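You operate a simulated robot arm through the tools that you are given. There is no shell and no other tool.

Carry out the task below with a simulated robot arm. There is one attempt and no reset: what you move stays moved.

## Task
Load the white bobbin from the drawer and wind its lower half full.
Fine: latch it, stand the toggle in its socket, shut the drawer; firm layers, to about the rim mark.

Only the result counts: the job must be done as asked and must still hold three seconds after the hand-in. Knocking over, shifting, dropping, spilling or breaking anything else fails it.

## Robot
A 7-joint arm with a two-finger parallel gripper, fixed in place. Base frame: the origin is on the floor under the middle of its stand, x ahead of it, y to its left, z up. Readings come in cm, degrees, newtons and seconds.
With the tool pointing down near the work surface it reaches from about 10 to 96 cm from the base axis. Its first joint turns from -166.0 to 166.0 degrees. Payload 1.57 kg.
The TCP is the grasp point between the finger pads, 3 cm short of the fingertips. In the tool frame z runs along the fingers and y along their closing line. Largest opening 11 cm; finger width 2.4, thickness 1.2; the body of the gripper, 4.8 by 11.2 cm, starts 7.8 cm behind the TCP.
Orientation is told as [roll, pitch, yaw] about the base's x, y, z axes, in that order, counted from this pose: with the fingers straight down and closing along the base's y, the tool's x points along the base's -x, its y along +y and its z along -z.

## Interface
- The arm moves only by the tool nudge_tool. Its argument "series" is a list of rows, each an object (a shift or turn left out is 0, a gripper value left out holds the last) with "translation": the shift along the base's x, y, z in units of 30 mm (1.0 is 30 mm), a list of three; "turn": the turn, a rotation vector about the base's x, y, z in units of 5 degrees (1.0 is 5 degrees), a list of three; "gripper": the finger opening in mm, from 0 to 110. In form: [{"translation": [x, y, z], "turn": [wx, wy, wz], "gripper": gripper}, ...]. A call has 1 to 20 rows; each row shifts and turns the commanded pose from where the row before left it. A call with a number of a shift or a turn outside -1 to 1 is refused whole. A row lasts 0.2 s, in which the tool goes at most 5 cm and 8.6 degrees; a call with a longer step from one row to the next is refused whole, and so is a gripper value outside its range. A pose out of reach is approached as far as the arm can. The call stops where the force on the tool passes 60 N (or 10 N more than at its start, if that is more) or the arm is blocked; 0.2 s more then pass. The fingers move at their own pace (about 10.8 cm/s each) and stop on an object; they squeeze with about 42 N. The grip force told is the motor's: it shows also when the fingers shut on nothing. Time passes only in rows, and 0.2 s behind the last, so rows that do not move let the fingers close. It gives the time, the measured TCP pose, the force on the tool (base axes), the opening and the grip force at its end, in the units of the frame above (readings bear some noise), with the torque about the TCP (base axes, N m) and any sound that the robot's microphone picked up, and new pictures: "views" is both (left out), scene, wrist or none.
- Cameras (640 x 400 px; columns grow to the right, rows downward): "scene" is fixed at [40.02, 65.23, 136.78]; the picture's right is [-1.00, -0.07, 0.00], its down [-0.03, 0.34, -0.94] and it looks along [0.07, -0.94, -0.34] (base axes); focal length 332 px, centre (320, 200). "wrist" rides on the gripper at [7, 1.6, -14.1] in the tool frame; the picture's right is [-0.23, 0.97, 0.00], its down [-0.86, -0.20, -0.48] and it looks along [-0.47, -0.11, 0.88] (tool axes); focal length 222 px, centre (320, 200). There is no depth. A picture from a camera that has moved, and an enlarged one, comes with that camera's place and axes in the base frame and with its lens.
- lift_body(by): slides the trunk up (or, below 0, down) by that many cm; the arm rides with it, the base frame stays. It gives what a move gives, with no picture.
- enlarge(camera, box): a new picture of the part [left, top, right, bottom] of that camera's present view, enlarged. It takes no simulated time.
- job_done(): hands the job in; it is judged then, once.

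Places have to be worked out from the pictures, the camera data and where the tool is seen. Open the gripper and draw the arm clear of the work before you hand the job in, unless the task says otherwise.

The tools are called after "Emit:" as name(argument=value, ...) on one line, values as JSON. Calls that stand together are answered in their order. nudge_tool: Moves the arm, as the interface text tells. Its arguments: {"type":"object","properties":{"series":{"type":"array"},"views":{"type":"string","enum":["both","scene","wrist","none"]}},"required":["series"]} The other tools are called the same way: lift_body (by) moves the trunk up or down; enlarge (camera, box) takes an enlarged picture of a part of a camera's view; job_done () hands the job in.

At the start:

```text
clock: 0.0
tcp_pos: [38.94, -42.63, 114.01]
orientation: [0.0, 0.0, 0.0]
wrist_force: [0.5, 0.8, -0.7]
wrist_torque: [0.01, -0.02, 0.01]
gripper_width: 11.01
grasp_force: 0.2
trunk travel left (down, up): [-42.5, 18.5]
```

scene: 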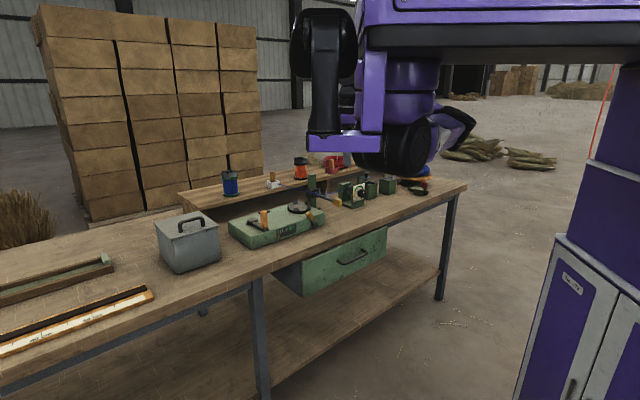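
wrist: 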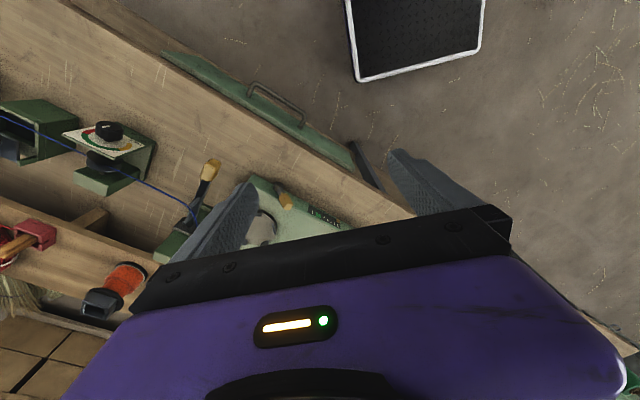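

I start by looking closely at the bench in both cameras before moving anything.

Emit:
enlarge(camera="scene", box=[220, 150, 340, 250])

Emit:
enlarge(camera="scene", box=[300, 150, 440, 240])

Emit:
enlarge(camera="scene", box=[260, 215, 420, 310])

Emit:
enlarge(camera="wrist", box=[0, 60, 360, 320])

```text
4.00 times, centred on (280, 200) of scene
camera zoom: at [40.02, 65.23, 136.78], right [-1.0, -0.07, 0.0], down [-0.03, 0.34, -0.94], along [0.07, -0.94, -0.34], focal length 1327 px, centre (480, 200)
```

zoom: 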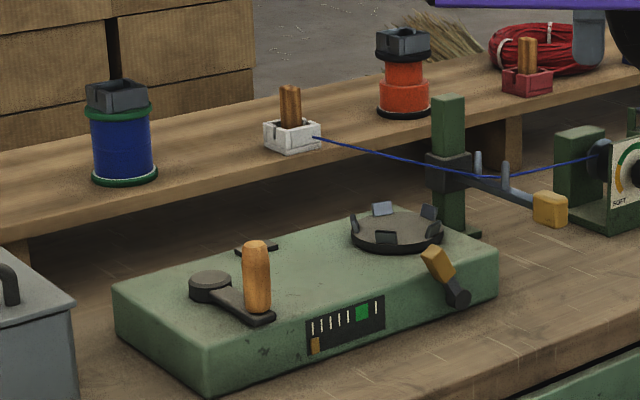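

```text
4.44 times, centred on (370, 195) of scene
camera zoom: at [40.02, 65.23, 136.78], right [-1.0, -0.07, 0.0], down [-0.03, 0.34, -0.94], along [0.07, -0.94, -0.34], focal length 1474 px, centre (98, 222)
```

zoom: 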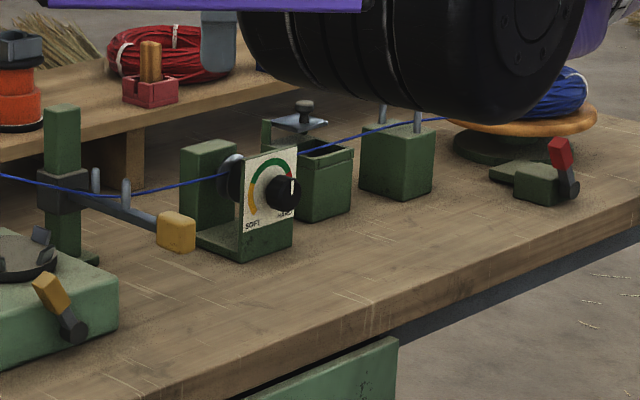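

```text
4.00 times, centred on (340, 262) of scene
camera zoom: at [40.02, 65.23, 136.78], right [-1.0, -0.07, 0.0], down [-0.03, 0.34, -0.94], along [0.07, -0.94, -0.34], focal length 1327 px, centre (240, -50)
```

zoom: 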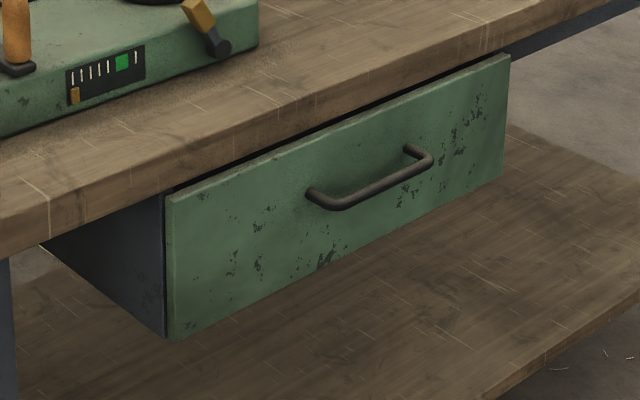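

```text
1.54 times, centred on (180, 190) of wrist
camera zoom: at [31.97, -41.06, 128.11], right [0.23, 0.97, 0.0], down [0.86, -0.2, 0.48], along [0.47, -0.11, -0.88], focal length 342 px, centre (535, 215)
```

zoom: 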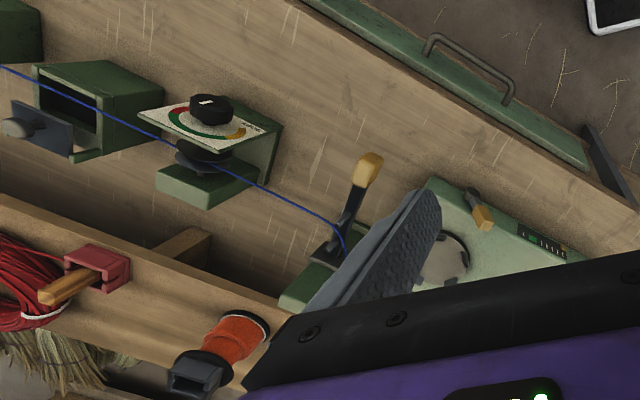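

The bench runs diagonally in front of the base, with the winder around (45,-60) and the drawer facing me. I pull the hand back and turn the tool to about yaw -43° so the wrist camera looks square across the bench.

Emit:
nudge_tool(series=[{"translation": [-0.4, 0.35, 0.2], "turn": [0, 0, -1], "gripper": 60}, {"translation": [-0.4, 0.35, 0.2], "turn": [0, 0, -1]}, {"translation": [-0.4, 0.35, 0.2], "turn": [0, 0, -1]}, {"translation": [-0.4, 0.35, 0.2], "turn": [0, 0, -1]}, {"translation": [-0.4, 0.35, 0.2], "turn": [0, 0, -1]}, {"translation": [-0.4, 0.35, 0.2], "turn": [0, 0, -1]}, {"translation": [-0.4, 0.35, 0.2], "turn": [0, 0, -1]}, {"translation": [-0.4, 0.35, 0.2], "turn": [0, 0, -1]}, {"translation": [-0.4, 0.35, 0.2], "turn": [0, 0, -0.6]}])

```text
clock: 2.0
tcp_pos: [28.25, -33.07, 119.24]
orientation: [0.0, -0.1, -42.9]
wrist_force: [0.2, 0.7, 0.2]
wrist_torque: [0.0, 0.02, -0.03]
gripper_width: 5.99
grasp_force: 0.1
trunk travel left (down, up): [-42.5, 18.5]
camera wrist: at [24.21, -27.15, 133.32], right [0.83, 0.56, 0.0], down [0.49, -0.73, 0.48], along [0.27, -0.4, -0.88], focal length 222 px, centre (320, 200)
```

scene: 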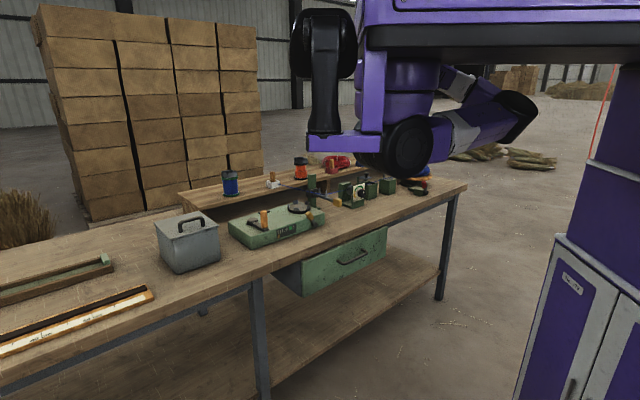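
wrist: 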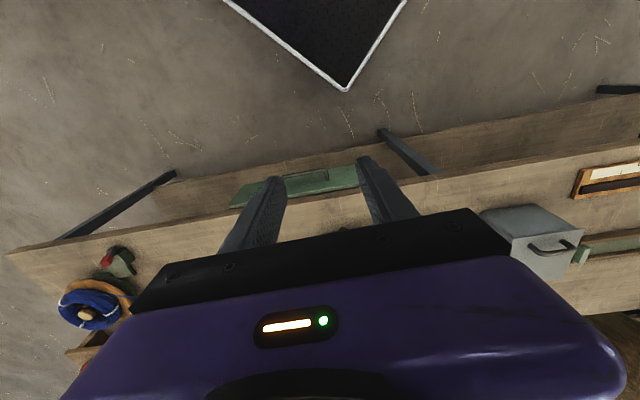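

The wrist camera looks "backwards" at this yaw, with the gripper body hiding the work. I will turn the tool the other way round (toward yaw +137°) so the camera looks away from the robot over the bench.

Emit:
nudge_tool(series=[{"turn": [0, 0, 1]}, {"turn": [0, 0, 1]}, {"turn": [0, 0, 1]}, {"turn": [0, 0, 1]}, {"turn": [0, 0, 1]}, {"turn": [0, 0, 1]}, {"turn": [0, 0, 1]}, {"turn": [0, 0, 1]}, {"turn": [0, 0, 1]}, {"turn": [0, 0, 1]}, {"turn": [0, 0, 1]}, {"turn": [0, 0, 1]}, {"turn": [0, 0, 1]}, {"turn": [0, 0, 1]}, {"turn": [0, 0, 1]}, {"turn": [0, 0, 1]}, {"turn": [0, 0, 1]}, {"turn": [0, 0, 1]}, {"turn": [0, 0, 1]}, {"turn": [0, 0, 1]}], views="wrist")

```text
clock: 6.2
tcp_pos: [28.01, -33.29, 119.5]
orientation: [0.0, 0.0, 57.1]
wrist_force: [-0.2, -0.4, -0.3]
wrist_torque: [-0.01, 0.0, 0.01]
gripper_width: 6.03
grasp_force: 0.1
trunk travel left (down, up): [-42.5, 18.5]
camera wrist: at [22.81, -38.19, 133.47], right [-0.69, 0.72, 0.0], down [0.63, 0.61, 0.48], along [0.34, 0.33, -0.88], focal length 222 px, centre (320, 200)
```

wrist: 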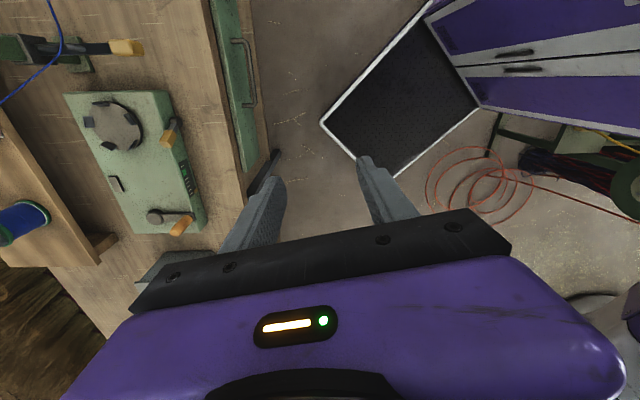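

The rotation works. I continue to about yaw 137°, which should put the bench at the top of the picture, unobstructed.

Emit:
nudge_tool(series=[{"turn": [0, 0, 1]}, {"turn": [0, 0, 1]}, {"turn": [0, 0, 1]}, {"turn": [0, 0, 1]}, {"turn": [0, 0, 1]}, {"turn": [0, 0, 1]}, {"turn": [0, 0, 1]}, {"turn": [0, 0, 1]}, {"turn": [0, 0, 1]}, {"turn": [0, 0, 1]}, {"turn": [0, 0, 1]}, {"turn": [0, 0, 1]}, {"turn": [0, 0, 1]}, {"turn": [0, 0, 1]}, {"turn": [0, 0, 1]}, {"turn": [0, 0, 1]}], views="wrist")

```text
clock: 9.6
tcp_pos: [28.25, -33.23, 119.58]
orientation: [0.0, -0.1, 137.2]
wrist_force: [0.7, -0.3, -0.3]
wrist_torque: [0.05, 0.0, -0.01]
gripper_width: 5.99
grasp_force: 0.1
trunk travel left (down, up): [-42.5, 18.5]
camera wrist: at [32.16, -39.22, 133.56], right [-0.83, -0.56, 0.0], down [-0.49, 0.73, 0.48], along [-0.27, 0.4, -0.88], focal length 222 px, centre (320, 200)
```

wrist: 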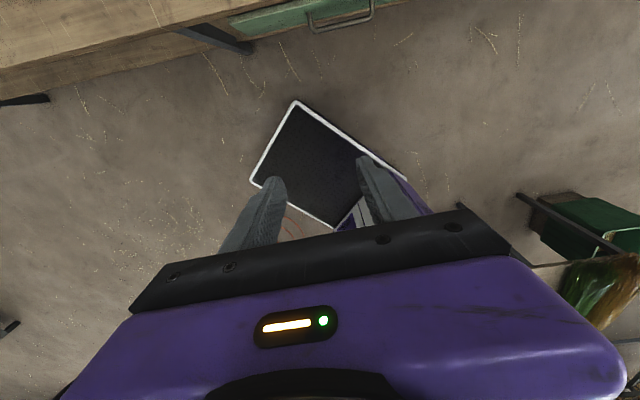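

Now I tilt the fingers forward (about 60°) so the camera looks out and down over the bench.

Emit:
nudge_tool(series=[{"translation": [0.1, -0.1, 0.1], "turn": [-0.68, -0.73, 0]}, {"translation": [0.1, -0.1, 0.1], "turn": [-0.68, -0.73, 0]}, {"translation": [0.1, -0.1, 0.1], "turn": [-0.68, -0.73, 0]}, {"translation": [0.1, -0.1, 0.1], "turn": [-0.68, -0.73, 0]}, {"translation": [0.1, -0.1, 0.1], "turn": [-0.68, -0.73, 0]}, {"translation": [0.1, -0.1, 0.1], "turn": [-0.68, -0.73, 0]}, {"translation": [0.1, -0.1, 0.1], "turn": [-0.68, -0.73, 0]}, {"translation": [0.1, -0.1, 0.1], "turn": [-0.68, -0.73, 0]}, {"translation": [0.1, -0.1, 0.1], "turn": [-0.68, -0.73, 0]}, {"translation": [0.1, -0.1, 0.1], "turn": [-0.68, -0.73, 0]}, {"translation": [0.1, -0.1, 0.1], "turn": [-0.68, -0.73, 0]}, {"translation": [0.1, -0.1, 0.1], "turn": [-0.68, -0.73, 0]}])

```text
clock: 12.2
tcp_pos: [31.7, -36.8, 123.24]
orientation: [0.7, 60.2, 137.4]
wrist_force: [0.6, 0.0, 0.4]
wrist_torque: [-0.03, -0.02, -0.03]
gripper_width: 6.02
grasp_force: 0.0
trunk travel left (down, up): [-42.5, 18.5]
camera wrist: at [24.11, -31.86, 136.21], right [-0.75, -0.63, -0.19], down [-0.48, 0.72, -0.5], along [0.46, -0.29, -0.84], focal length 222 px, centre (320, 200)
```

scene: 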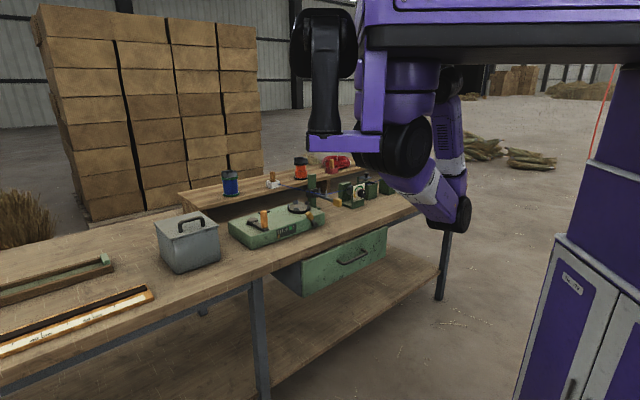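
wrist: 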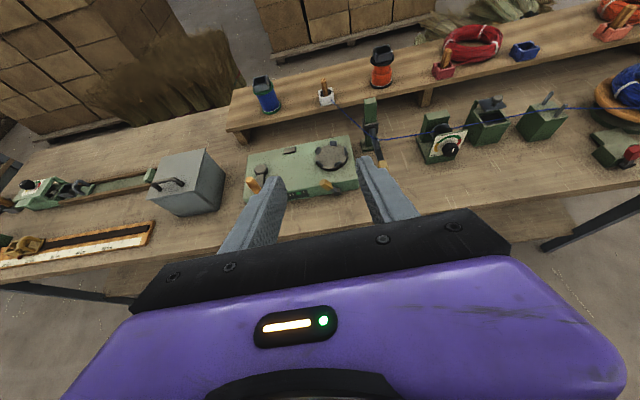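

Excellent, the whole bench is visible. I enlarge the parts.

Emit:
enlarge(camera="wrist", box=[230, 60, 390, 200])

Emit:
enlarge(camera="wrist", box=[350, 30, 510, 170])

Emit:
enlarge(camera="wrist", box=[480, 0, 640, 190])

Emit:
enlarge(camera="wrist", box=[0, 120, 240, 270])

```text
2.86 times, centred on (310, 130) of wrist
camera zoom: at [24.11, -31.86, 136.21], right [-0.75, -0.63, -0.19], down [-0.48, 0.72, -0.5], along [0.46, -0.29, -0.84], focal length 635 px, centre (349, 400)
```

zoom: 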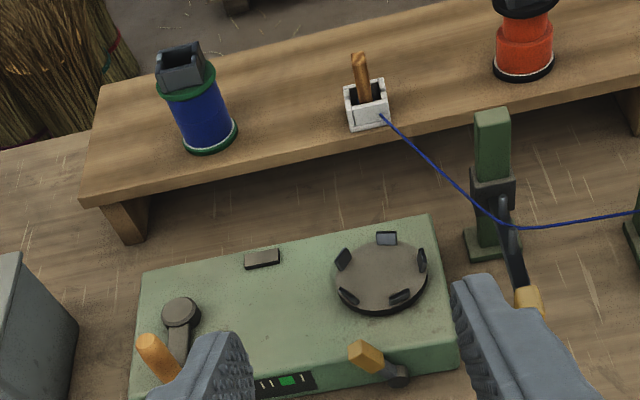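

```text
2.86 times, centred on (430, 100) of wrist
camera zoom: at [24.11, -31.86, 136.21], right [-0.75, -0.63, -0.19], down [-0.48, 0.72, -0.5], along [0.46, -0.29, -0.84], focal length 635 px, centre (6, 486)
```

zoom: 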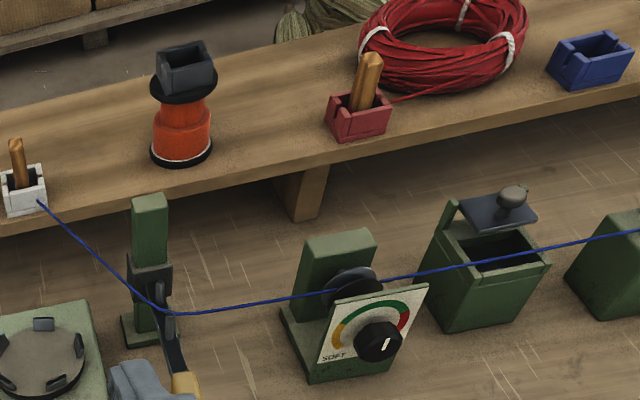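

```text
2.11 times, centred on (560, 95) of wrist
camera zoom: at [24.11, -31.86, 136.21], right [-0.75, -0.63, -0.19], down [-0.48, 0.72, -0.5], along [0.46, -0.29, -0.84], focal length 468 px, centre (-185, 421)
```

zoom: 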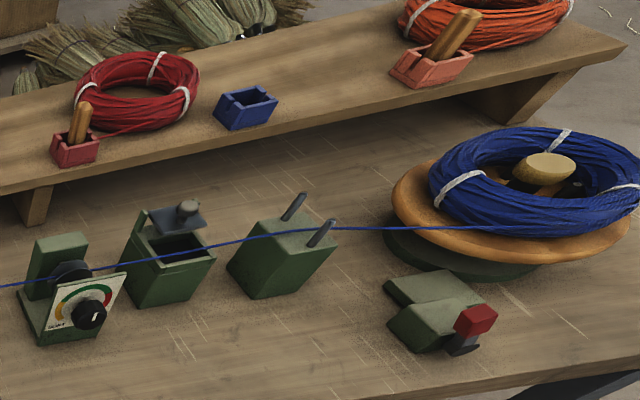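

```text
2.67 times, centred on (120, 195) of wrist
camera zoom: at [24.11, -31.86, 136.21], right [-0.75, -0.63, -0.19], down [-0.48, 0.72, -0.5], along [0.46, -0.29, -0.84], focal length 592 px, centre (853, 213)
```

zoom: 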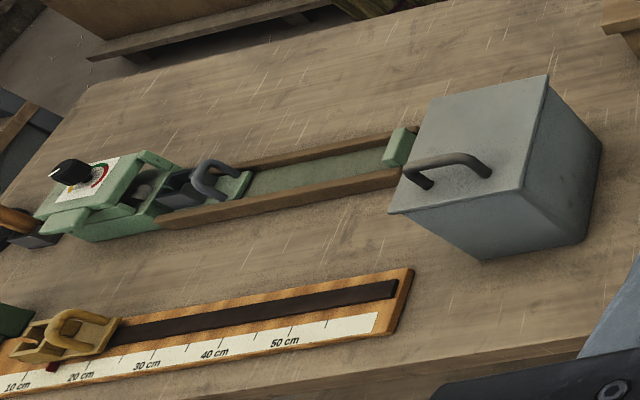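

The triangulated places: turntable (58,-62,87), tension knob (31.6,-81,87), traverse post (54,-77, top 97), yellow traverse grip (42,-65,89), white holder with toggle (72,-79,92). I move the camera nearer to read the dial and the levers.

Emit:
nudge_tool(series=[{"translation": [-0.27, -0.87, -0.87]}, {"translation": [-0.27, -0.87, -0.87]}, {"translation": [-0.27, -0.87, -0.87]}, {"translation": [-0.27, -0.87, -0.87]}, {"translation": [-0.27, -0.87, -0.87]}, {"translation": [-0.27, -0.87, -0.87]}, {"translation": [-0.27, -0.87, -0.87]}])

```text
clock: 13.8
tcp_pos: [35.09, -53.16, 107.72]
orientation: [0.0, 59.8, 136.9]
wrist_force: [0.5, -0.1, 1.8]
wrist_torque: [0.02, -0.03, 0.0]
gripper_width: 6.01
grasp_force: 0.1
out of reach, approached as far as the arm can: row 1, 2, 4, 5, 6
trunk travel left (down, up): [-42.5, 18.5]
camera wrist: at [27.57, -48.53, 120.91], right [-0.75, -0.63, -0.2], down [-0.48, 0.72, -0.5], along [0.46, -0.28, -0.84], focal length 222 px, centre (320, 200)
```

scene: 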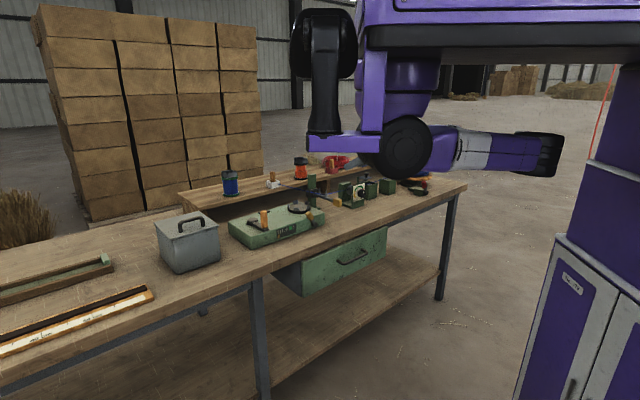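
wrist: 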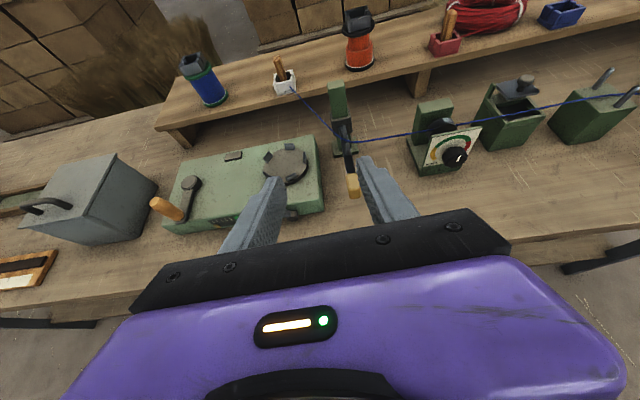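

Close enough for details; I enlarge the dial, the traverse and the winder.

Emit:
enlarge(camera="wrist", box=[400, 70, 500, 190])

Emit:
enlarge(camera="wrist", box=[260, 50, 400, 210])

Emit:
enlarge(camera="wrist", box=[140, 120, 340, 250])

Emit:
enlarge(camera="wrist", box=[480, 50, 640, 190])

```text
3.33 times, centred on (450, 130) of wrist
camera zoom: at [27.57, -48.53, 120.91], right [-0.75, -0.63, -0.2], down [-0.48, 0.72, -0.5], along [0.46, -0.28, -0.84], focal length 740 px, centre (-113, 433)
```

zoom: 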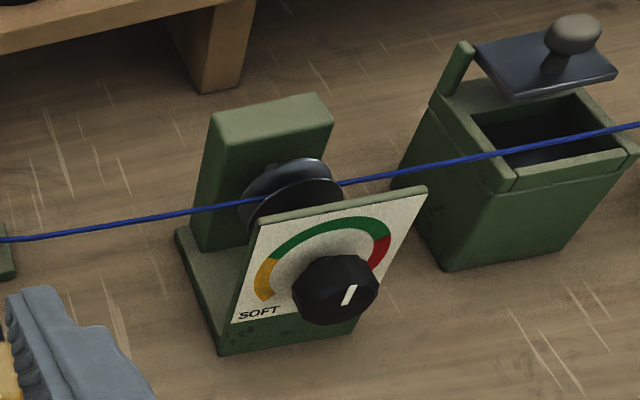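

```text
2.50 times, centred on (330, 130) of wrist
camera zoom: at [27.57, -48.53, 120.91], right [-0.75, -0.63, -0.2], down [-0.48, 0.72, -0.5], along [0.46, -0.28, -0.84], focal length 555 px, centre (295, 375)
```

zoom: 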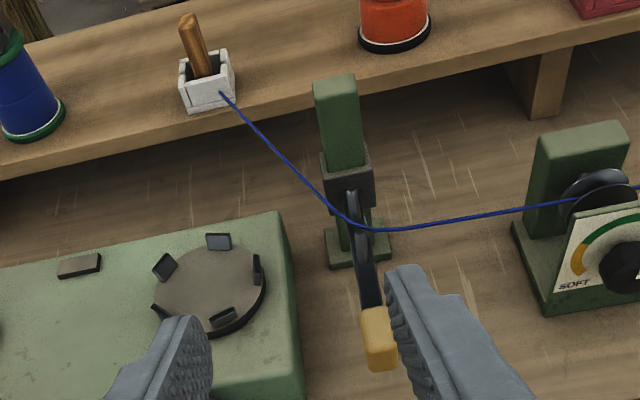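

```text
3.08 times, centred on (240, 185) of wrist
camera zoom: at [27.57, -48.53, 120.91], right [-0.75, -0.63, -0.2], down [-0.48, 0.72, -0.5], along [0.46, -0.28, -0.84], focal length 684 px, centre (566, 246)
```

zoom: 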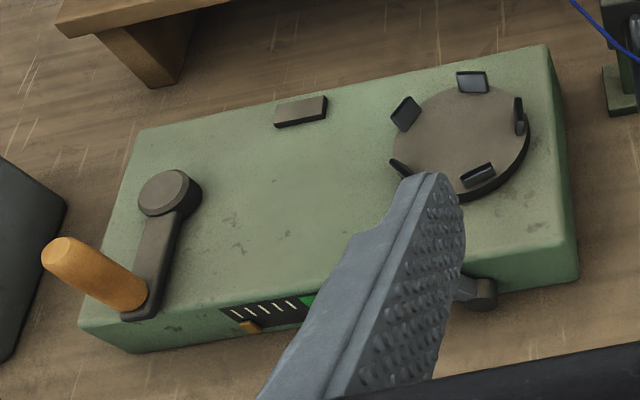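

```text
2.86 times, centred on (560, 120) of wrist
camera zoom: at [27.57, -48.53, 120.91], right [-0.75, -0.63, -0.2], down [-0.48, 0.72, -0.5], along [0.46, -0.28, -0.84], focal length 635 px, centre (-366, 429)
```

zoom: 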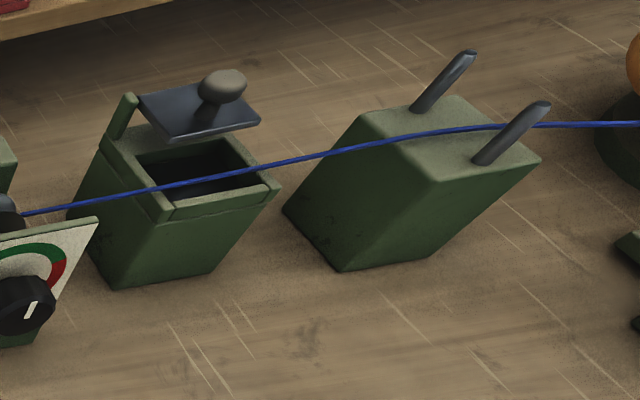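

The dial reads SOFT (yellow) – green – red, but the other label is hidden. I back off a little, lower the trunk to gain reach at bench level, and then look at the dial face-on.

Emit:
nudge_tool(series=[{"translation": [-0.5, 0.5, 0.8]}, {"translation": [-0.5, 0.5, 0.8]}, {"translation": [-0.5, 0.5, 0.8]}, {"translation": [-0.5, 0.5, 0.8]}], views="none")

Emit:
lift_body(by=-18)

```text
clock: 14.5
tcp_pos: [35.97, -48.9, 109.5]
orientation: [-39.2, 64.1, 102.2]
wrist_force: [-0.7, 0.3, -0.1]
wrist_torque: [-0.02, 0.0, 0.0]
gripper_width: 5.98
grasp_force: 0.1
out of reach, approached as far as the arm can: row 3
trunk travel left (down, up): [-42.5, 18.5]
stopped in row 3: the arm was blocked; the commanded pose is now the measured one
```

```text
clock: 16.5
tcp_pos: [35.96, -48.93, 91.59]
orientation: [-39.2, 64.2, 102.1]
wrist_force: [0.3, 0.3, -0.7]
wrist_torque: [-0.01, 0.01, 0.01]
gripper_width: 5.98
grasp_force: 0.1
trunk travel left (down, up): [-24.5, 36.5]
```

The arm hit a configuration limit and the orientation drifted. I check the pictures before moving any further.

Emit:
nudge_tool(series=[{"translation": [0, 0, 0]}])

```text
clock: 16.9
tcp_pos: [35.95, -48.86, 91.6]
orientation: [-39.2, 64.3, 102.1]
wrist_force: [-0.5, 0.7, 0.0]
wrist_torque: [-0.02, -0.03, 0.02]
gripper_width: 6.02
grasp_force: 0.1
trunk travel left (down, up): [-24.5, 36.5]
camera wrist: at [24.69, -45.32, 102.1], right [-0.64, -0.6, -0.47], down [-0.32, 0.77, -0.55], along [0.7, -0.2, -0.69], focal length 222 px, centre (320, 200)
```

scene: 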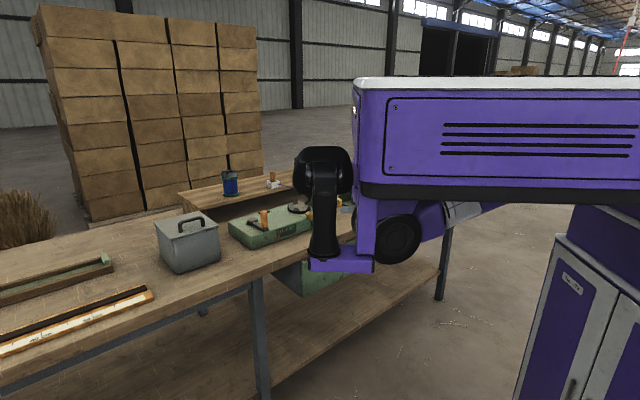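
wrist: 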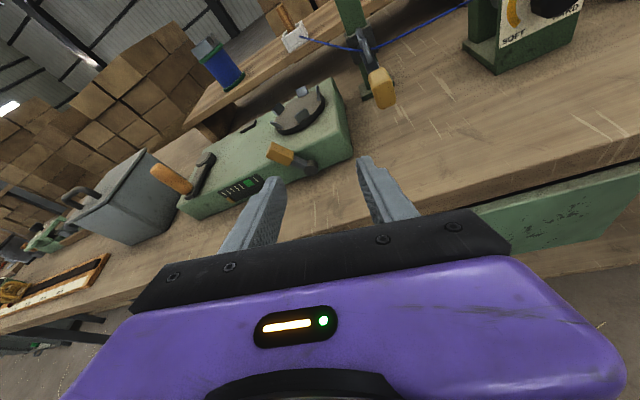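

From here the dial labels and winder front are closer; I enlarge both.

Emit:
enlarge(camera="wrist", box=[460, 0, 620, 90])

Emit:
enlarge(camera="wrist", box=[170, 70, 370, 230])

Emit:
enlarge(camera="wrist", box=[270, 0, 430, 110])

```text
4.00 times, centred on (540, 45) of wrist
camera zoom: at [24.69, -45.32, 102.1], right [-0.64, -0.6, -0.47], down [-0.32, 0.77, -0.55], along [0.7, -0.2, -0.69], focal length 888 px, centre (-560, 820)
```

zoom: 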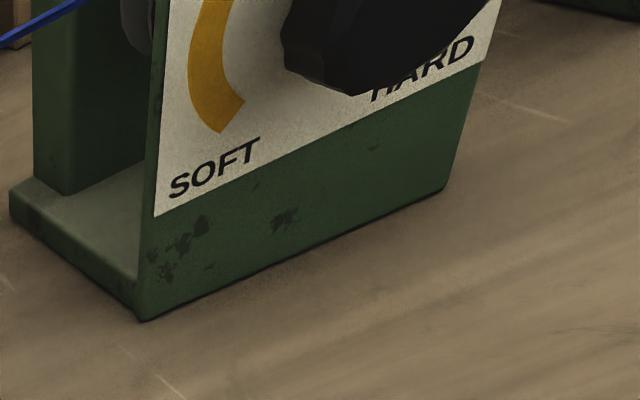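

```text
2.50 times, centred on (270, 150) of wrist
camera zoom: at [24.69, -45.32, 102.1], right [-0.64, -0.6, -0.47], down [-0.32, 0.77, -0.55], along [0.7, -0.2, -0.69], focal length 555 px, centre (445, 325)
```

zoom: 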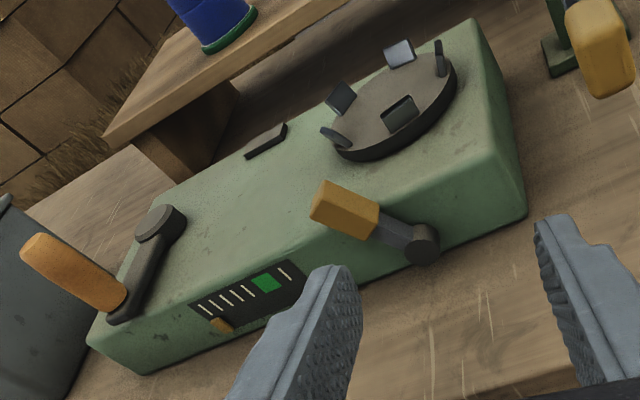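

```text
3.64 times, centred on (350, 55) of wrist
camera zoom: at [24.69, -45.32, 102.1], right [-0.64, -0.6, -0.47], down [-0.32, 0.77, -0.55], along [0.7, -0.2, -0.69], focal length 808 px, centre (211, 727)
```

zoom: 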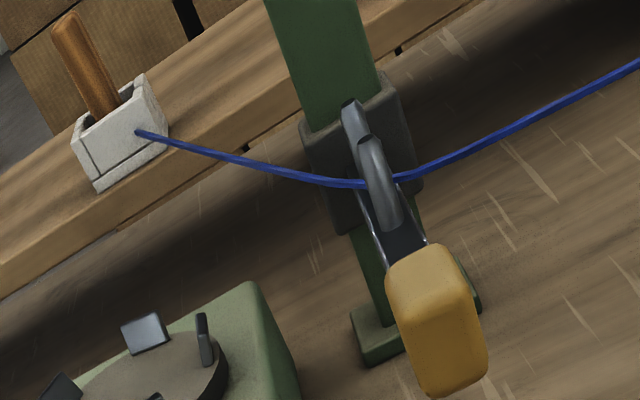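

SOFT–HARD dial with a green middle band, so "firm" is the green. The latch lever (yellow tip) is on the winder front, and the gauge has a green target mark. I bring the tool back to pointing down while rising, to get the arm into a healthy posture.

Emit:
nudge_tool(series=[{"translation": [0, 0, 0.3], "turn": [0.59, 0.81, 0]}, {"translation": [0, 0, 0.3], "turn": [0.59, 0.81, 0]}, {"translation": [0, 0, 0.3], "turn": [0.59, 0.81, 0]}, {"translation": [0, 0, 0.3], "turn": [0.59, 0.81, 0]}, {"translation": [0, 0, 0.3], "turn": [0.59, 0.81, 0]}, {"translation": [0, 0, 0.3], "turn": [0.59, 0.81, 0]}, {"translation": [0, 0, 0.3], "turn": [0.59, 0.81, 0]}])

```text
clock: 17.6
tcp_pos: [37.85, -48.11, 90.93]
orientation: [-49.9, 55.2, 92.3]
wrist_force: [-0.4, -0.7, -0.4]
wrist_torque: [0.03, 0.03, 0.03]
gripper_width: 6.0
grasp_force: 0.1
trunk travel left (down, up): [-24.5, 36.5]
stopped in row 3: the arm was blocked; the commanded pose is now the measured one
camera wrist: at [25.93, -46.2, 101.03], right [-0.61, -0.51, -0.61], down [-0.27, 0.86, -0.44], along [0.75, -0.1, -0.66], focal length 222 px, centre (320, 200)
```

scene: 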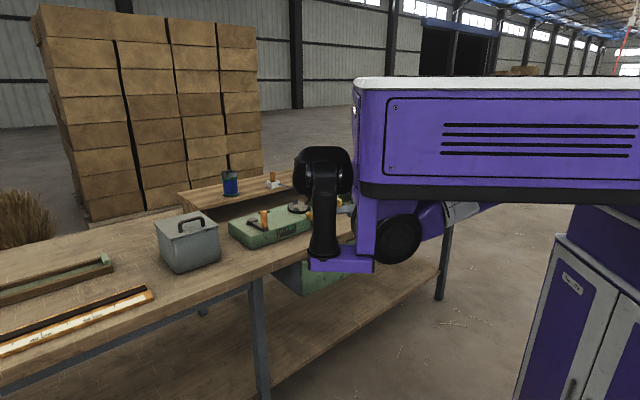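
wrist: 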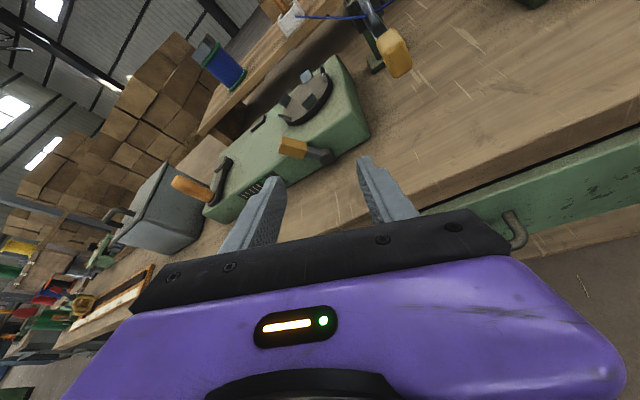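

A wrist joint seems to be at its limit from the half-turn. I unwind it by twisting about the tool's own axis (about 45°) in place, which sweeps almost no space.

Emit:
nudge_tool(series=[{"turn": [0.78, -0.5, -0.37]}, {"turn": [0.78, -0.5, -0.37]}, {"turn": [0.78, -0.5, -0.37]}, {"turn": [0.78, -0.5, -0.37]}, {"turn": [0.78, -0.5, -0.37]}, {"turn": [0.78, -0.5, -0.37]}, {"turn": [0.78, -0.5, -0.37]}, {"turn": [0.78, -0.5, -0.37]}, {"turn": [0.78, -0.5, -0.37]}])

```text
clock: 19.6
tcp_pos: [37.93, -48.19, 90.88]
orientation: [-67.7, 16.1, 63.8]
wrist_force: [0.2, 0.7, -0.1]
wrist_torque: [-0.01, 0.01, -0.01]
gripper_width: 5.99
grasp_force: 0.2
trunk travel left (down, up): [-24.5, 36.5]
camera wrist: at [23.09, -47.16, 96.42], right [-0.34, 0.14, -0.93], down [0.08, 0.99, 0.12], along [0.94, -0.03, -0.35], focal length 222 px, centre (320, 200)
```

scene: 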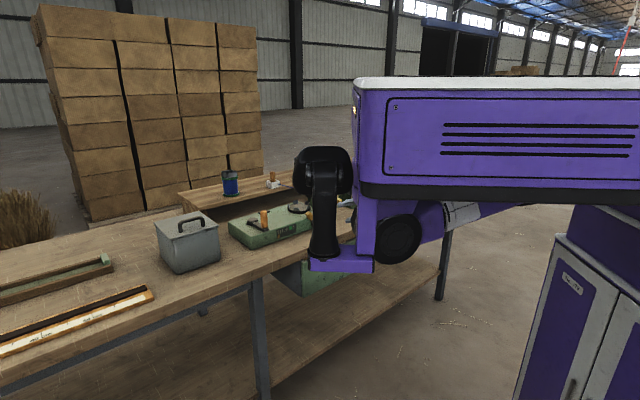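
wrist: 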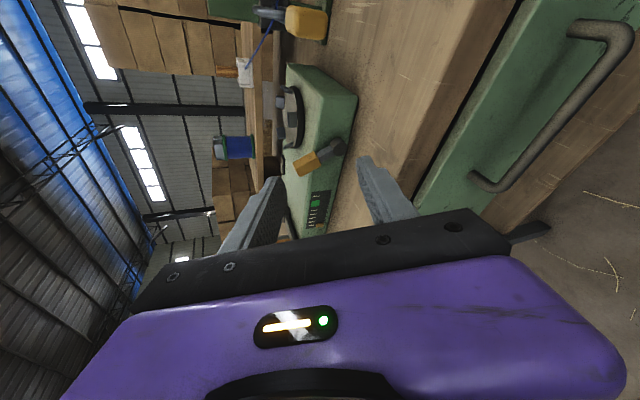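

Twisting worked and now the closing line is nearly vertical, which suits gripping the drawer handle. I enlarge the handle to locate it.

Emit:
enlarge(camera="wrist", box=[400, 0, 640, 220])

Emit:
enlarge(camera="wrist", box=[240, 0, 400, 240])

```text
1.82 times, centred on (520, 110) of wrist
camera zoom: at [23.09, -47.16, 96.42], right [-0.34, 0.14, -0.93], down [0.08, 0.99, 0.12], along [0.94, -0.03, -0.35], focal length 404 px, centre (-44, 364)
```

zoom: 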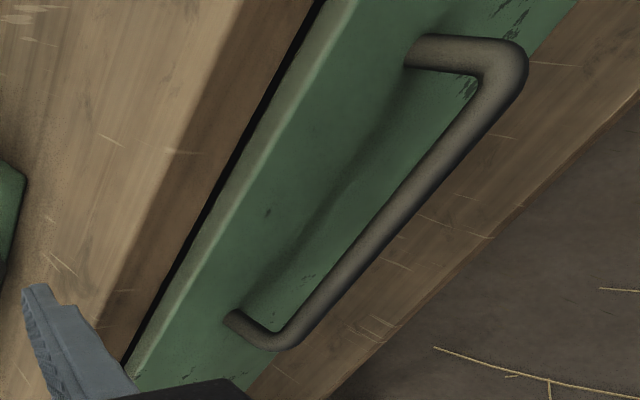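

```text
1.67 times, centred on (320, 120) of wrist
camera zoom: at [23.09, -47.16, 96.42], right [-0.34, 0.14, -0.93], down [0.08, 0.99, 0.12], along [0.94, -0.03, -0.35], focal length 370 px, centre (320, 333)
```

zoom: 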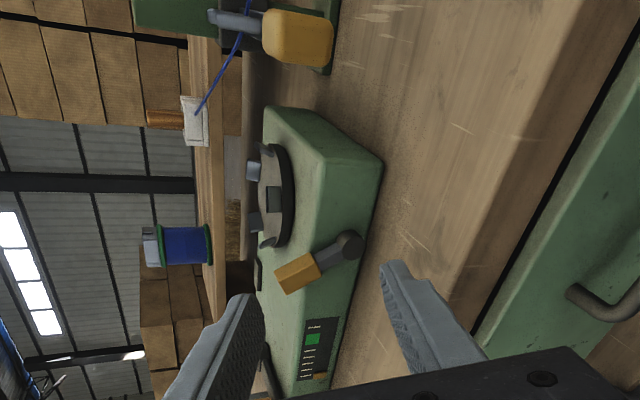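

Handle bar located: ends (38.6,-46.7) and (29.8,-56.2), height ≈70.7, centre (34.2,-51.5), so the bench axis is at ≈45°. I square the gripper to it (tool pointing at the drawer, 20° down, closing line vertical) while backing off, then I'll lower with the trunk.

Emit:
nudge_tool(series=[{"translation": [-0.45, 0.45, 0], "turn": [0.47, -0.45, -0.73]}, {"translation": [-0.45, 0.45, 0], "turn": [0.47, -0.45, -0.73]}, {"translation": [-0.45, 0.45, 0], "turn": [0.47, -0.45, -0.73]}, {"translation": [-0.45, 0.45, 0], "turn": [0.47, -0.45, -0.73]}, {"translation": [-0.45, 0.45, 0], "turn": [0.47, -0.45, -0.73]}])

```text
clock: 20.4
tcp_pos: [36.8, -43.67, 89.64]
orientation: [-76.5, -0.9, 53.4]
wrist_force: [-0.1, 0.4, -0.3]
wrist_torque: [0.0, 0.01, 0.0]
gripper_width: 6.02
grasp_force: 0.1
out of reach, approached as far as the arm can: row 1
trunk travel left (down, up): [-24.5, 36.5]
stopped in row 4: the arm was blocked; the commanded pose is now the measured one
camera wrist: at [21.23, -40.82, 91.16], right [-0.04, 0.33, -0.94], down [0.17, 0.93, 0.32], along [0.98, -0.15, -0.09], focal length 222 px, centre (320, 200)
```

scene: 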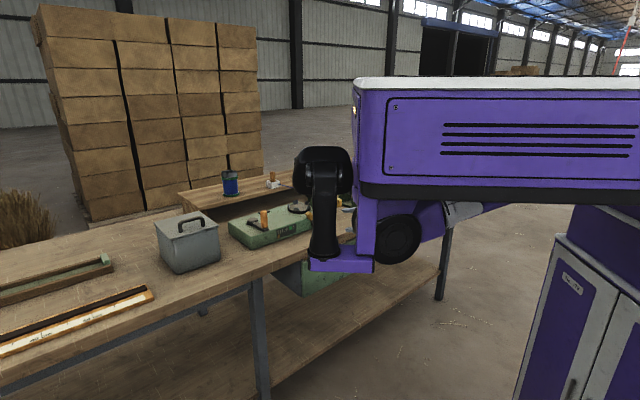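
wrist: 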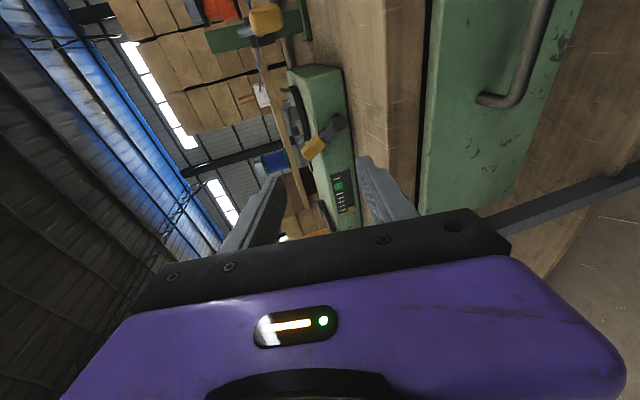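

The horizontal posture folds the arm too much near the base. A steeper grasp (tool 45° down, closing line in the vertical plane across the bar) still clears the bench edge (e2≈66, z 75–80), so I rotate to that.

Emit:
nudge_tool(series=[{"translation": [0, 0, 0.2], "turn": [0.7, 0.7, -0.2]}, {"translation": [0, 0, 0.2], "turn": [0.7, 0.7, -0.2]}, {"translation": [0, 0, 0.2], "turn": [0.7, 0.7, -0.2]}, {"translation": [0, 0, 0.2], "turn": [0.7, 0.7, -0.2]}, {"translation": [0, 0, 0.2], "turn": [0.7, 0.7, -0.2]}, {"translation": [0, 0, 0.2], "turn": [0.7, 0.7, -0.2]}])

```text
clock: 21.1
tcp_pos: [39.29, -42.57, 89.33]
orientation: [-73.7, -12.0, 50.8]
wrist_force: [0.4, -0.2, 0.6]
wrist_torque: [0.03, 0.01, 0.02]
gripper_width: 6.0
grasp_force: 0.1
trunk travel left (down, up): [-24.5, 36.5]
stopped in row 3: the arm was blocked; the commanded pose is now the measured one
camera wrist: at [23.73, -39.46, 90.19], right [0.05, 0.5, -0.87], down [0.17, 0.85, 0.5], along [0.98, -0.17, -0.04], focal length 222 px, centre (320, 200)
```

scene: 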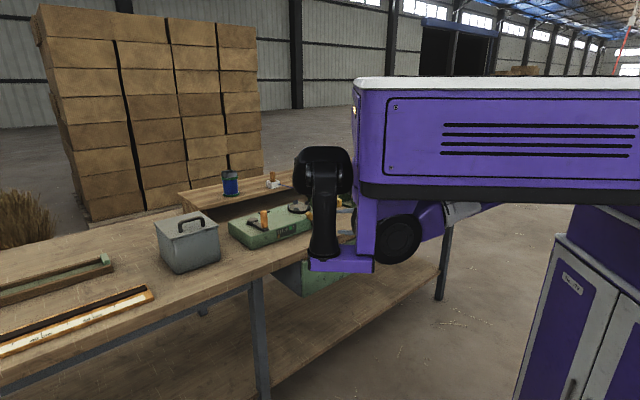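
wrist: 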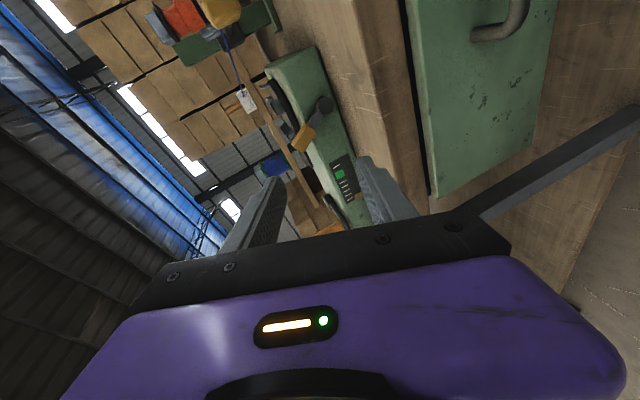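

Still blocked toward vertical; the arm is in an awkward branch. I try moving up and outward with the orientation held, where the arm has more room.

Emit:
nudge_tool(series=[{"translation": [0.2, -0.2, 0.7]}, {"translation": [0.2, -0.2, 0.7]}, {"translation": [0.2, -0.2, 0.7]}, {"translation": [0.2, -0.2, 0.7]}, {"translation": [0.2, -0.2, 0.7]}, {"translation": [0.2, -0.2, 0.7]}])

```text
clock: 21.8
tcp_pos: [42.05, -43.27, 93.65]
orientation: [-79.1, -20.6, 51.1]
wrist_force: [-0.2, -0.6, 0.6]
wrist_torque: [-0.01, 0.02, 0.03]
gripper_width: 6.0
grasp_force: 0.0
trunk travel left (down, up): [-24.5, 36.5]
stopped in row 3: the arm was blocked; the commanded pose is now the measured one
camera wrist: at [26.56, -39.77, 92.11], right [0.2, 0.54, -0.82], down [0.1, 0.82, 0.57], along [0.97, -0.2, 0.11], focal length 222 px, centre (320, 200)
```

scene: 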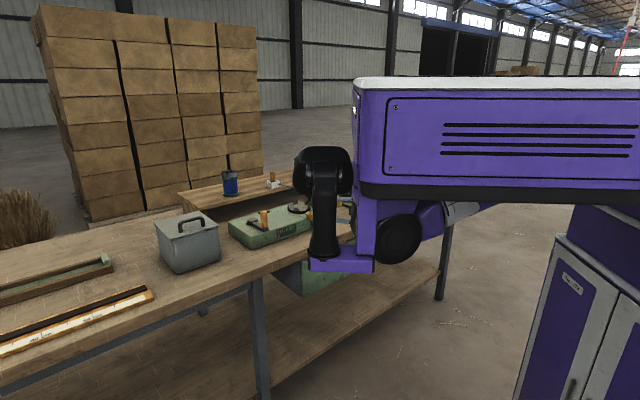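
wrist: 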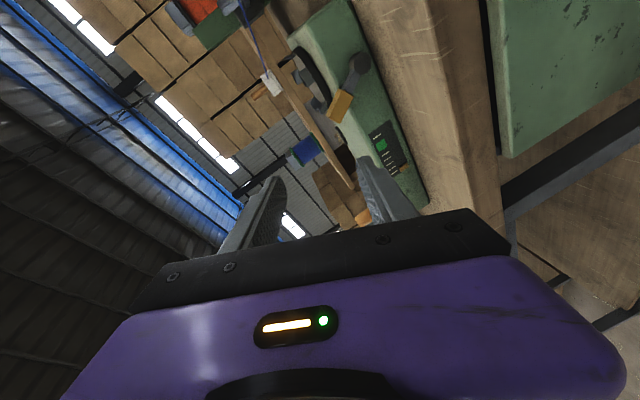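

The elbow is folded back behind the base. I raise the trunk again so the hand is well above everything, then stretch the arm outward to unfold it.

Emit:
lift_body(by=22)

Emit:
nudge_tool(series=[{"translation": [0.6, -0.5, 0.1]}, {"translation": [0.6, -0.5, 0.1]}, {"translation": [0.6, -0.5, 0.1]}, {"translation": [0.6, -0.5, 0.1]}, {"translation": [0.6, -0.5, 0.1]}, {"translation": [0.6, -0.5, 0.1]}, {"translation": [0.6, -0.5, 0.1]}, {"translation": [0.6, -0.5, 0.1]}])

```text
clock: 24.1
tcp_pos: [42.05, -43.3, 115.68]
orientation: [-79.1, -20.7, 51.1]
wrist_force: [0.2, 0.8, -0.4]
wrist_torque: [0.0, -0.02, -0.01]
gripper_width: 5.99
grasp_force: 0.0
trunk travel left (down, up): [-46.5, 14.5]
```

```text
clock: 25.2
tcp_pos: [49.86, -48.93, 114.78]
orientation: [-81.0, -28.5, 50.5]
wrist_force: [-0.4, 0.1, 0.6]
wrist_torque: [0.02, 0.01, -0.01]
gripper_width: 6.01
grasp_force: 0.0
trunk travel left (down, up): [-46.5, 14.5]
stopped in row 5: the arm was blocked; the commanded pose is now the measured one
camera wrist: at [34.67, -44.87, 111.87], right [0.3, 0.61, -0.74], down [0.05, 0.76, 0.65], along [0.95, -0.24, 0.2], focal length 222 px, centre (320, 200)
```

scene: 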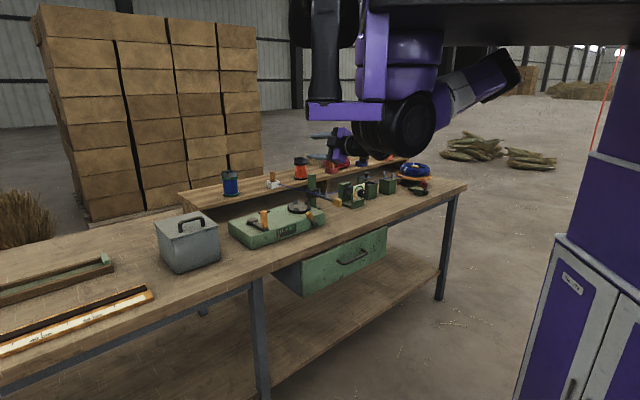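
wrist: 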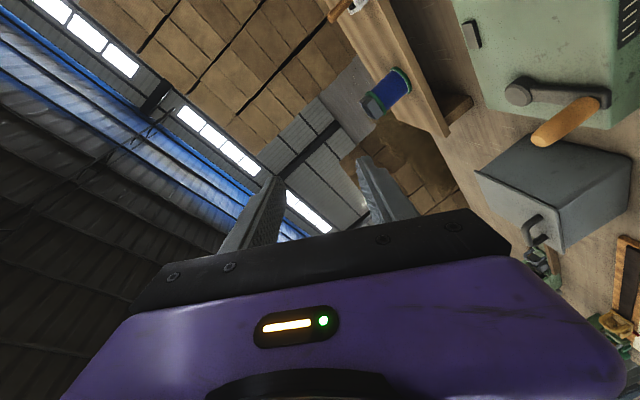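

The hand now shows in the scene picture (elbow up behind the shoulder, which hangs at about (28,0)). The wrist bend seems to be at a limit, so I test precessing the tool about the forearm direction to flip the bend.

Emit:
nudge_tool(series=[{"turn": [0.69, -0.5, -0.52]}, {"turn": [0.69, -0.5, -0.52]}, {"turn": [0.69, -0.5, -0.52]}, {"turn": [0.69, -0.5, -0.52]}, {"turn": [0.69, -0.5, -0.52]}, {"turn": [0.69, -0.5, -0.52]}])

```text
clock: 26.6
tcp_pos: [50.5, -48.3, 113.43]
orientation: [-70.8, -56.6, 27.5]
wrist_force: [-0.5, 0.2, -0.2]
wrist_torque: [0.01, 0.03, 0.02]
gripper_width: 6.0
grasp_force: 0.0
trunk travel left (down, up): [-46.5, 14.5]
camera wrist: at [38.32, -38.9, 109.24], right [0.64, 0.7, -0.32], down [-0.02, 0.43, 0.9], along [0.77, -0.58, 0.29], focal length 222 px, centre (320, 200)
```

scene: 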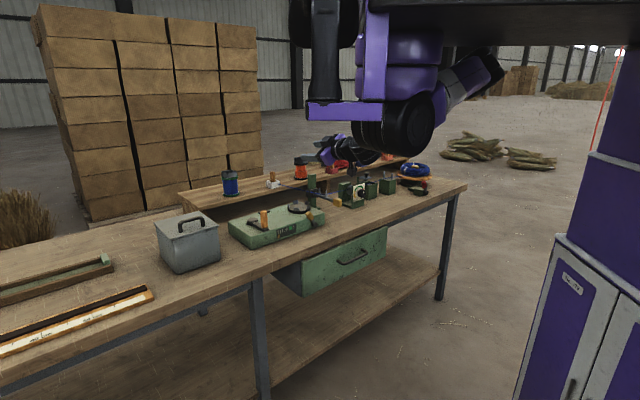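
wrist: 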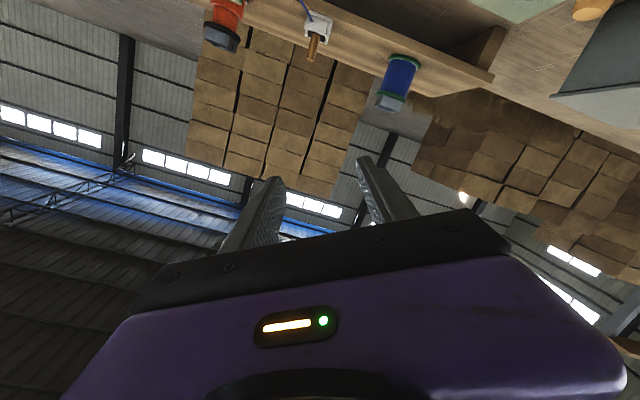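

That direction is free. I continue the precession in the same sense.

Emit:
nudge_tool(series=[{"turn": [0.69, -0.5, -0.52]}, {"turn": [0.69, -0.5, -0.52]}, {"turn": [0.69, -0.5, -0.52]}, {"turn": [0.69, -0.5, -0.52]}, {"turn": [0.69, -0.5, -0.52]}, {"turn": [0.69, -0.5, -0.52]}, {"turn": [0.69, -0.5, -0.52]}, {"turn": [0.69, -0.5, -0.52]}, {"turn": [0.69, -0.5, -0.52]}, {"turn": [0.69, -0.5, -0.52]}, {"turn": [0.69, -0.5, -0.52]}, {"turn": [0.69, -0.5, -0.52]}, {"turn": [0.69, -0.5, -0.52]}, {"turn": [0.69, -0.5, -0.52]}])

```text
clock: 28.0
tcp_pos: [51.13, -46.39, 109.33]
orientation: [-4.2, -69.7, -48.4]
wrist_force: [0.3, 0.0, 0.6]
wrist_torque: [0.0, 0.02, 0.02]
gripper_width: 6.04
grasp_force: 0.1
out of reach, approached as far as the arm can: row 6
trunk travel left (down, up): [-46.5, 14.5]
stopped in row 6: the arm was blocked; the commanded pose is now the measured one
camera wrist: at [42.74, -33.03, 107.51], right [0.82, 0.53, 0.19], down [-0.23, 0.01, 0.97], along [0.52, -0.84, 0.14], focal length 222 px, centre (320, 200)
```

scene: 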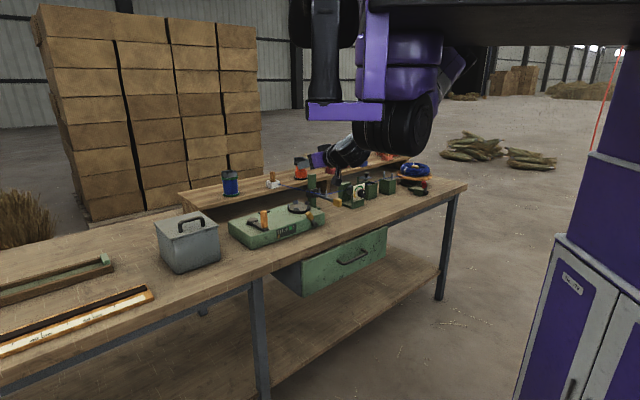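
wrist: 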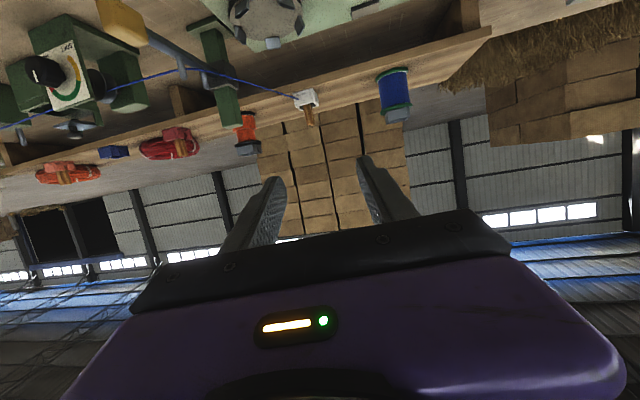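

The tool is now at about yaw -48°, tilted forward 70°. I test tilting it down to vertical from here.

Emit:
nudge_tool(series=[{"translation": [0, 0, 0.1], "turn": [0.8, 0.6, 0]}, {"translation": [0, 0, 0.1], "turn": [0.8, 0.6, 0]}, {"translation": [0, 0, 0.1], "turn": [0.8, 0.6, 0]}, {"translation": [0, 0, 0.1], "turn": [0.8, 0.6, 0]}, {"translation": [0, 0, 0.1], "turn": [0.8, 0.6, 0]}, {"translation": [0, 0, 0.1], "turn": [0.8, 0.6, 0]}])

```text
clock: 28.5
tcp_pos: [51.47, -43.2, 102.91]
orientation: [14.1, -58.7, -64.9]
wrist_force: [0.4, 0.5, 0.3]
wrist_torque: [0.04, -0.01, -0.04]
gripper_width: 6.0
grasp_force: 0.1
out of reach, approached as far as the arm can: row 1, 2
trunk travel left (down, up): [-46.5, 14.5]
stopped in row 2: the arm was blocked; the commanded pose is now the measured one
camera wrist: at [42.99, -29.81, 104.17], right [0.82, 0.48, 0.32], down [-0.24, -0.21, 0.95], along [0.52, -0.85, -0.06], focal length 222 px, centre (320, 200)
```

scene: 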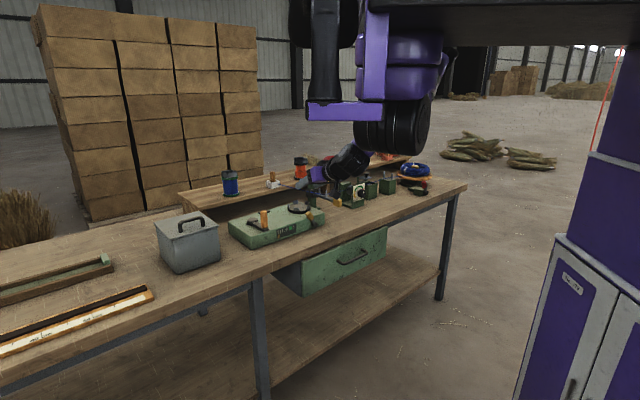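
wrist: 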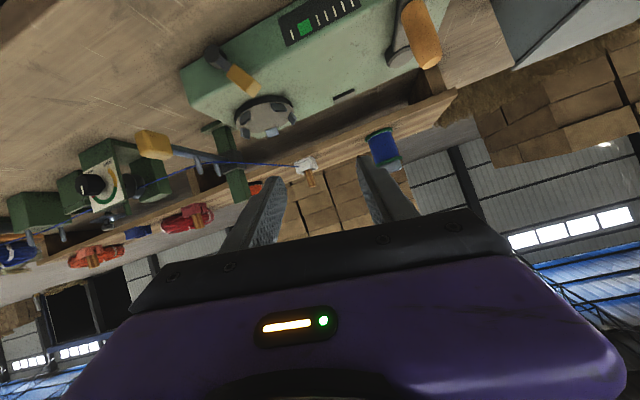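

It is making progress toward vertical though drifting down; I keep going with more upward motion in small batches.

Emit:
nudge_tool(series=[{"translation": [0, -0.3, 0.7], "turn": [0.4, 0.35, 0]}, {"translation": [0, -0.3, 0.7], "turn": [0.4, 0.35, 0]}, {"translation": [0, -0.3, 0.7], "turn": [0.4, 0.35, 0]}, {"translation": [0, -0.3, 0.7], "turn": [0.4, 0.35, 0]}], views="scene")

```text
clock: 29.0
tcp_pos: [52.53, -40.44, 99.44]
orientation: [23.0, -48.8, -70.8]
wrist_force: [-0.6, 0.0, 0.2]
wrist_torque: [0.0, 0.01, 0.02]
gripper_width: 6.01
grasp_force: 0.1
out of reach, approached as far as the arm can: row 2
trunk travel left (down, up): [-46.5, 14.5]
stopped in row 2: the arm was blocked; the commanded pose is now the measured one
```

scene: 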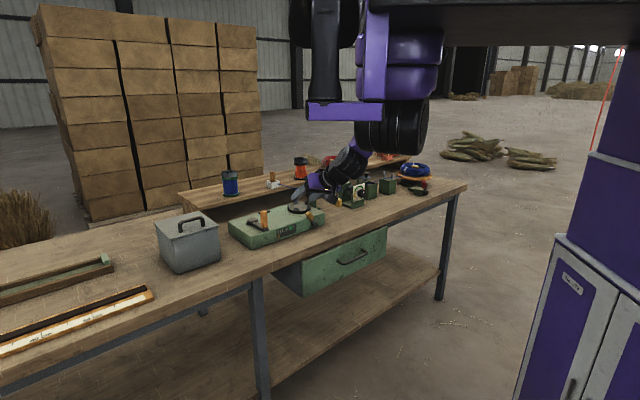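

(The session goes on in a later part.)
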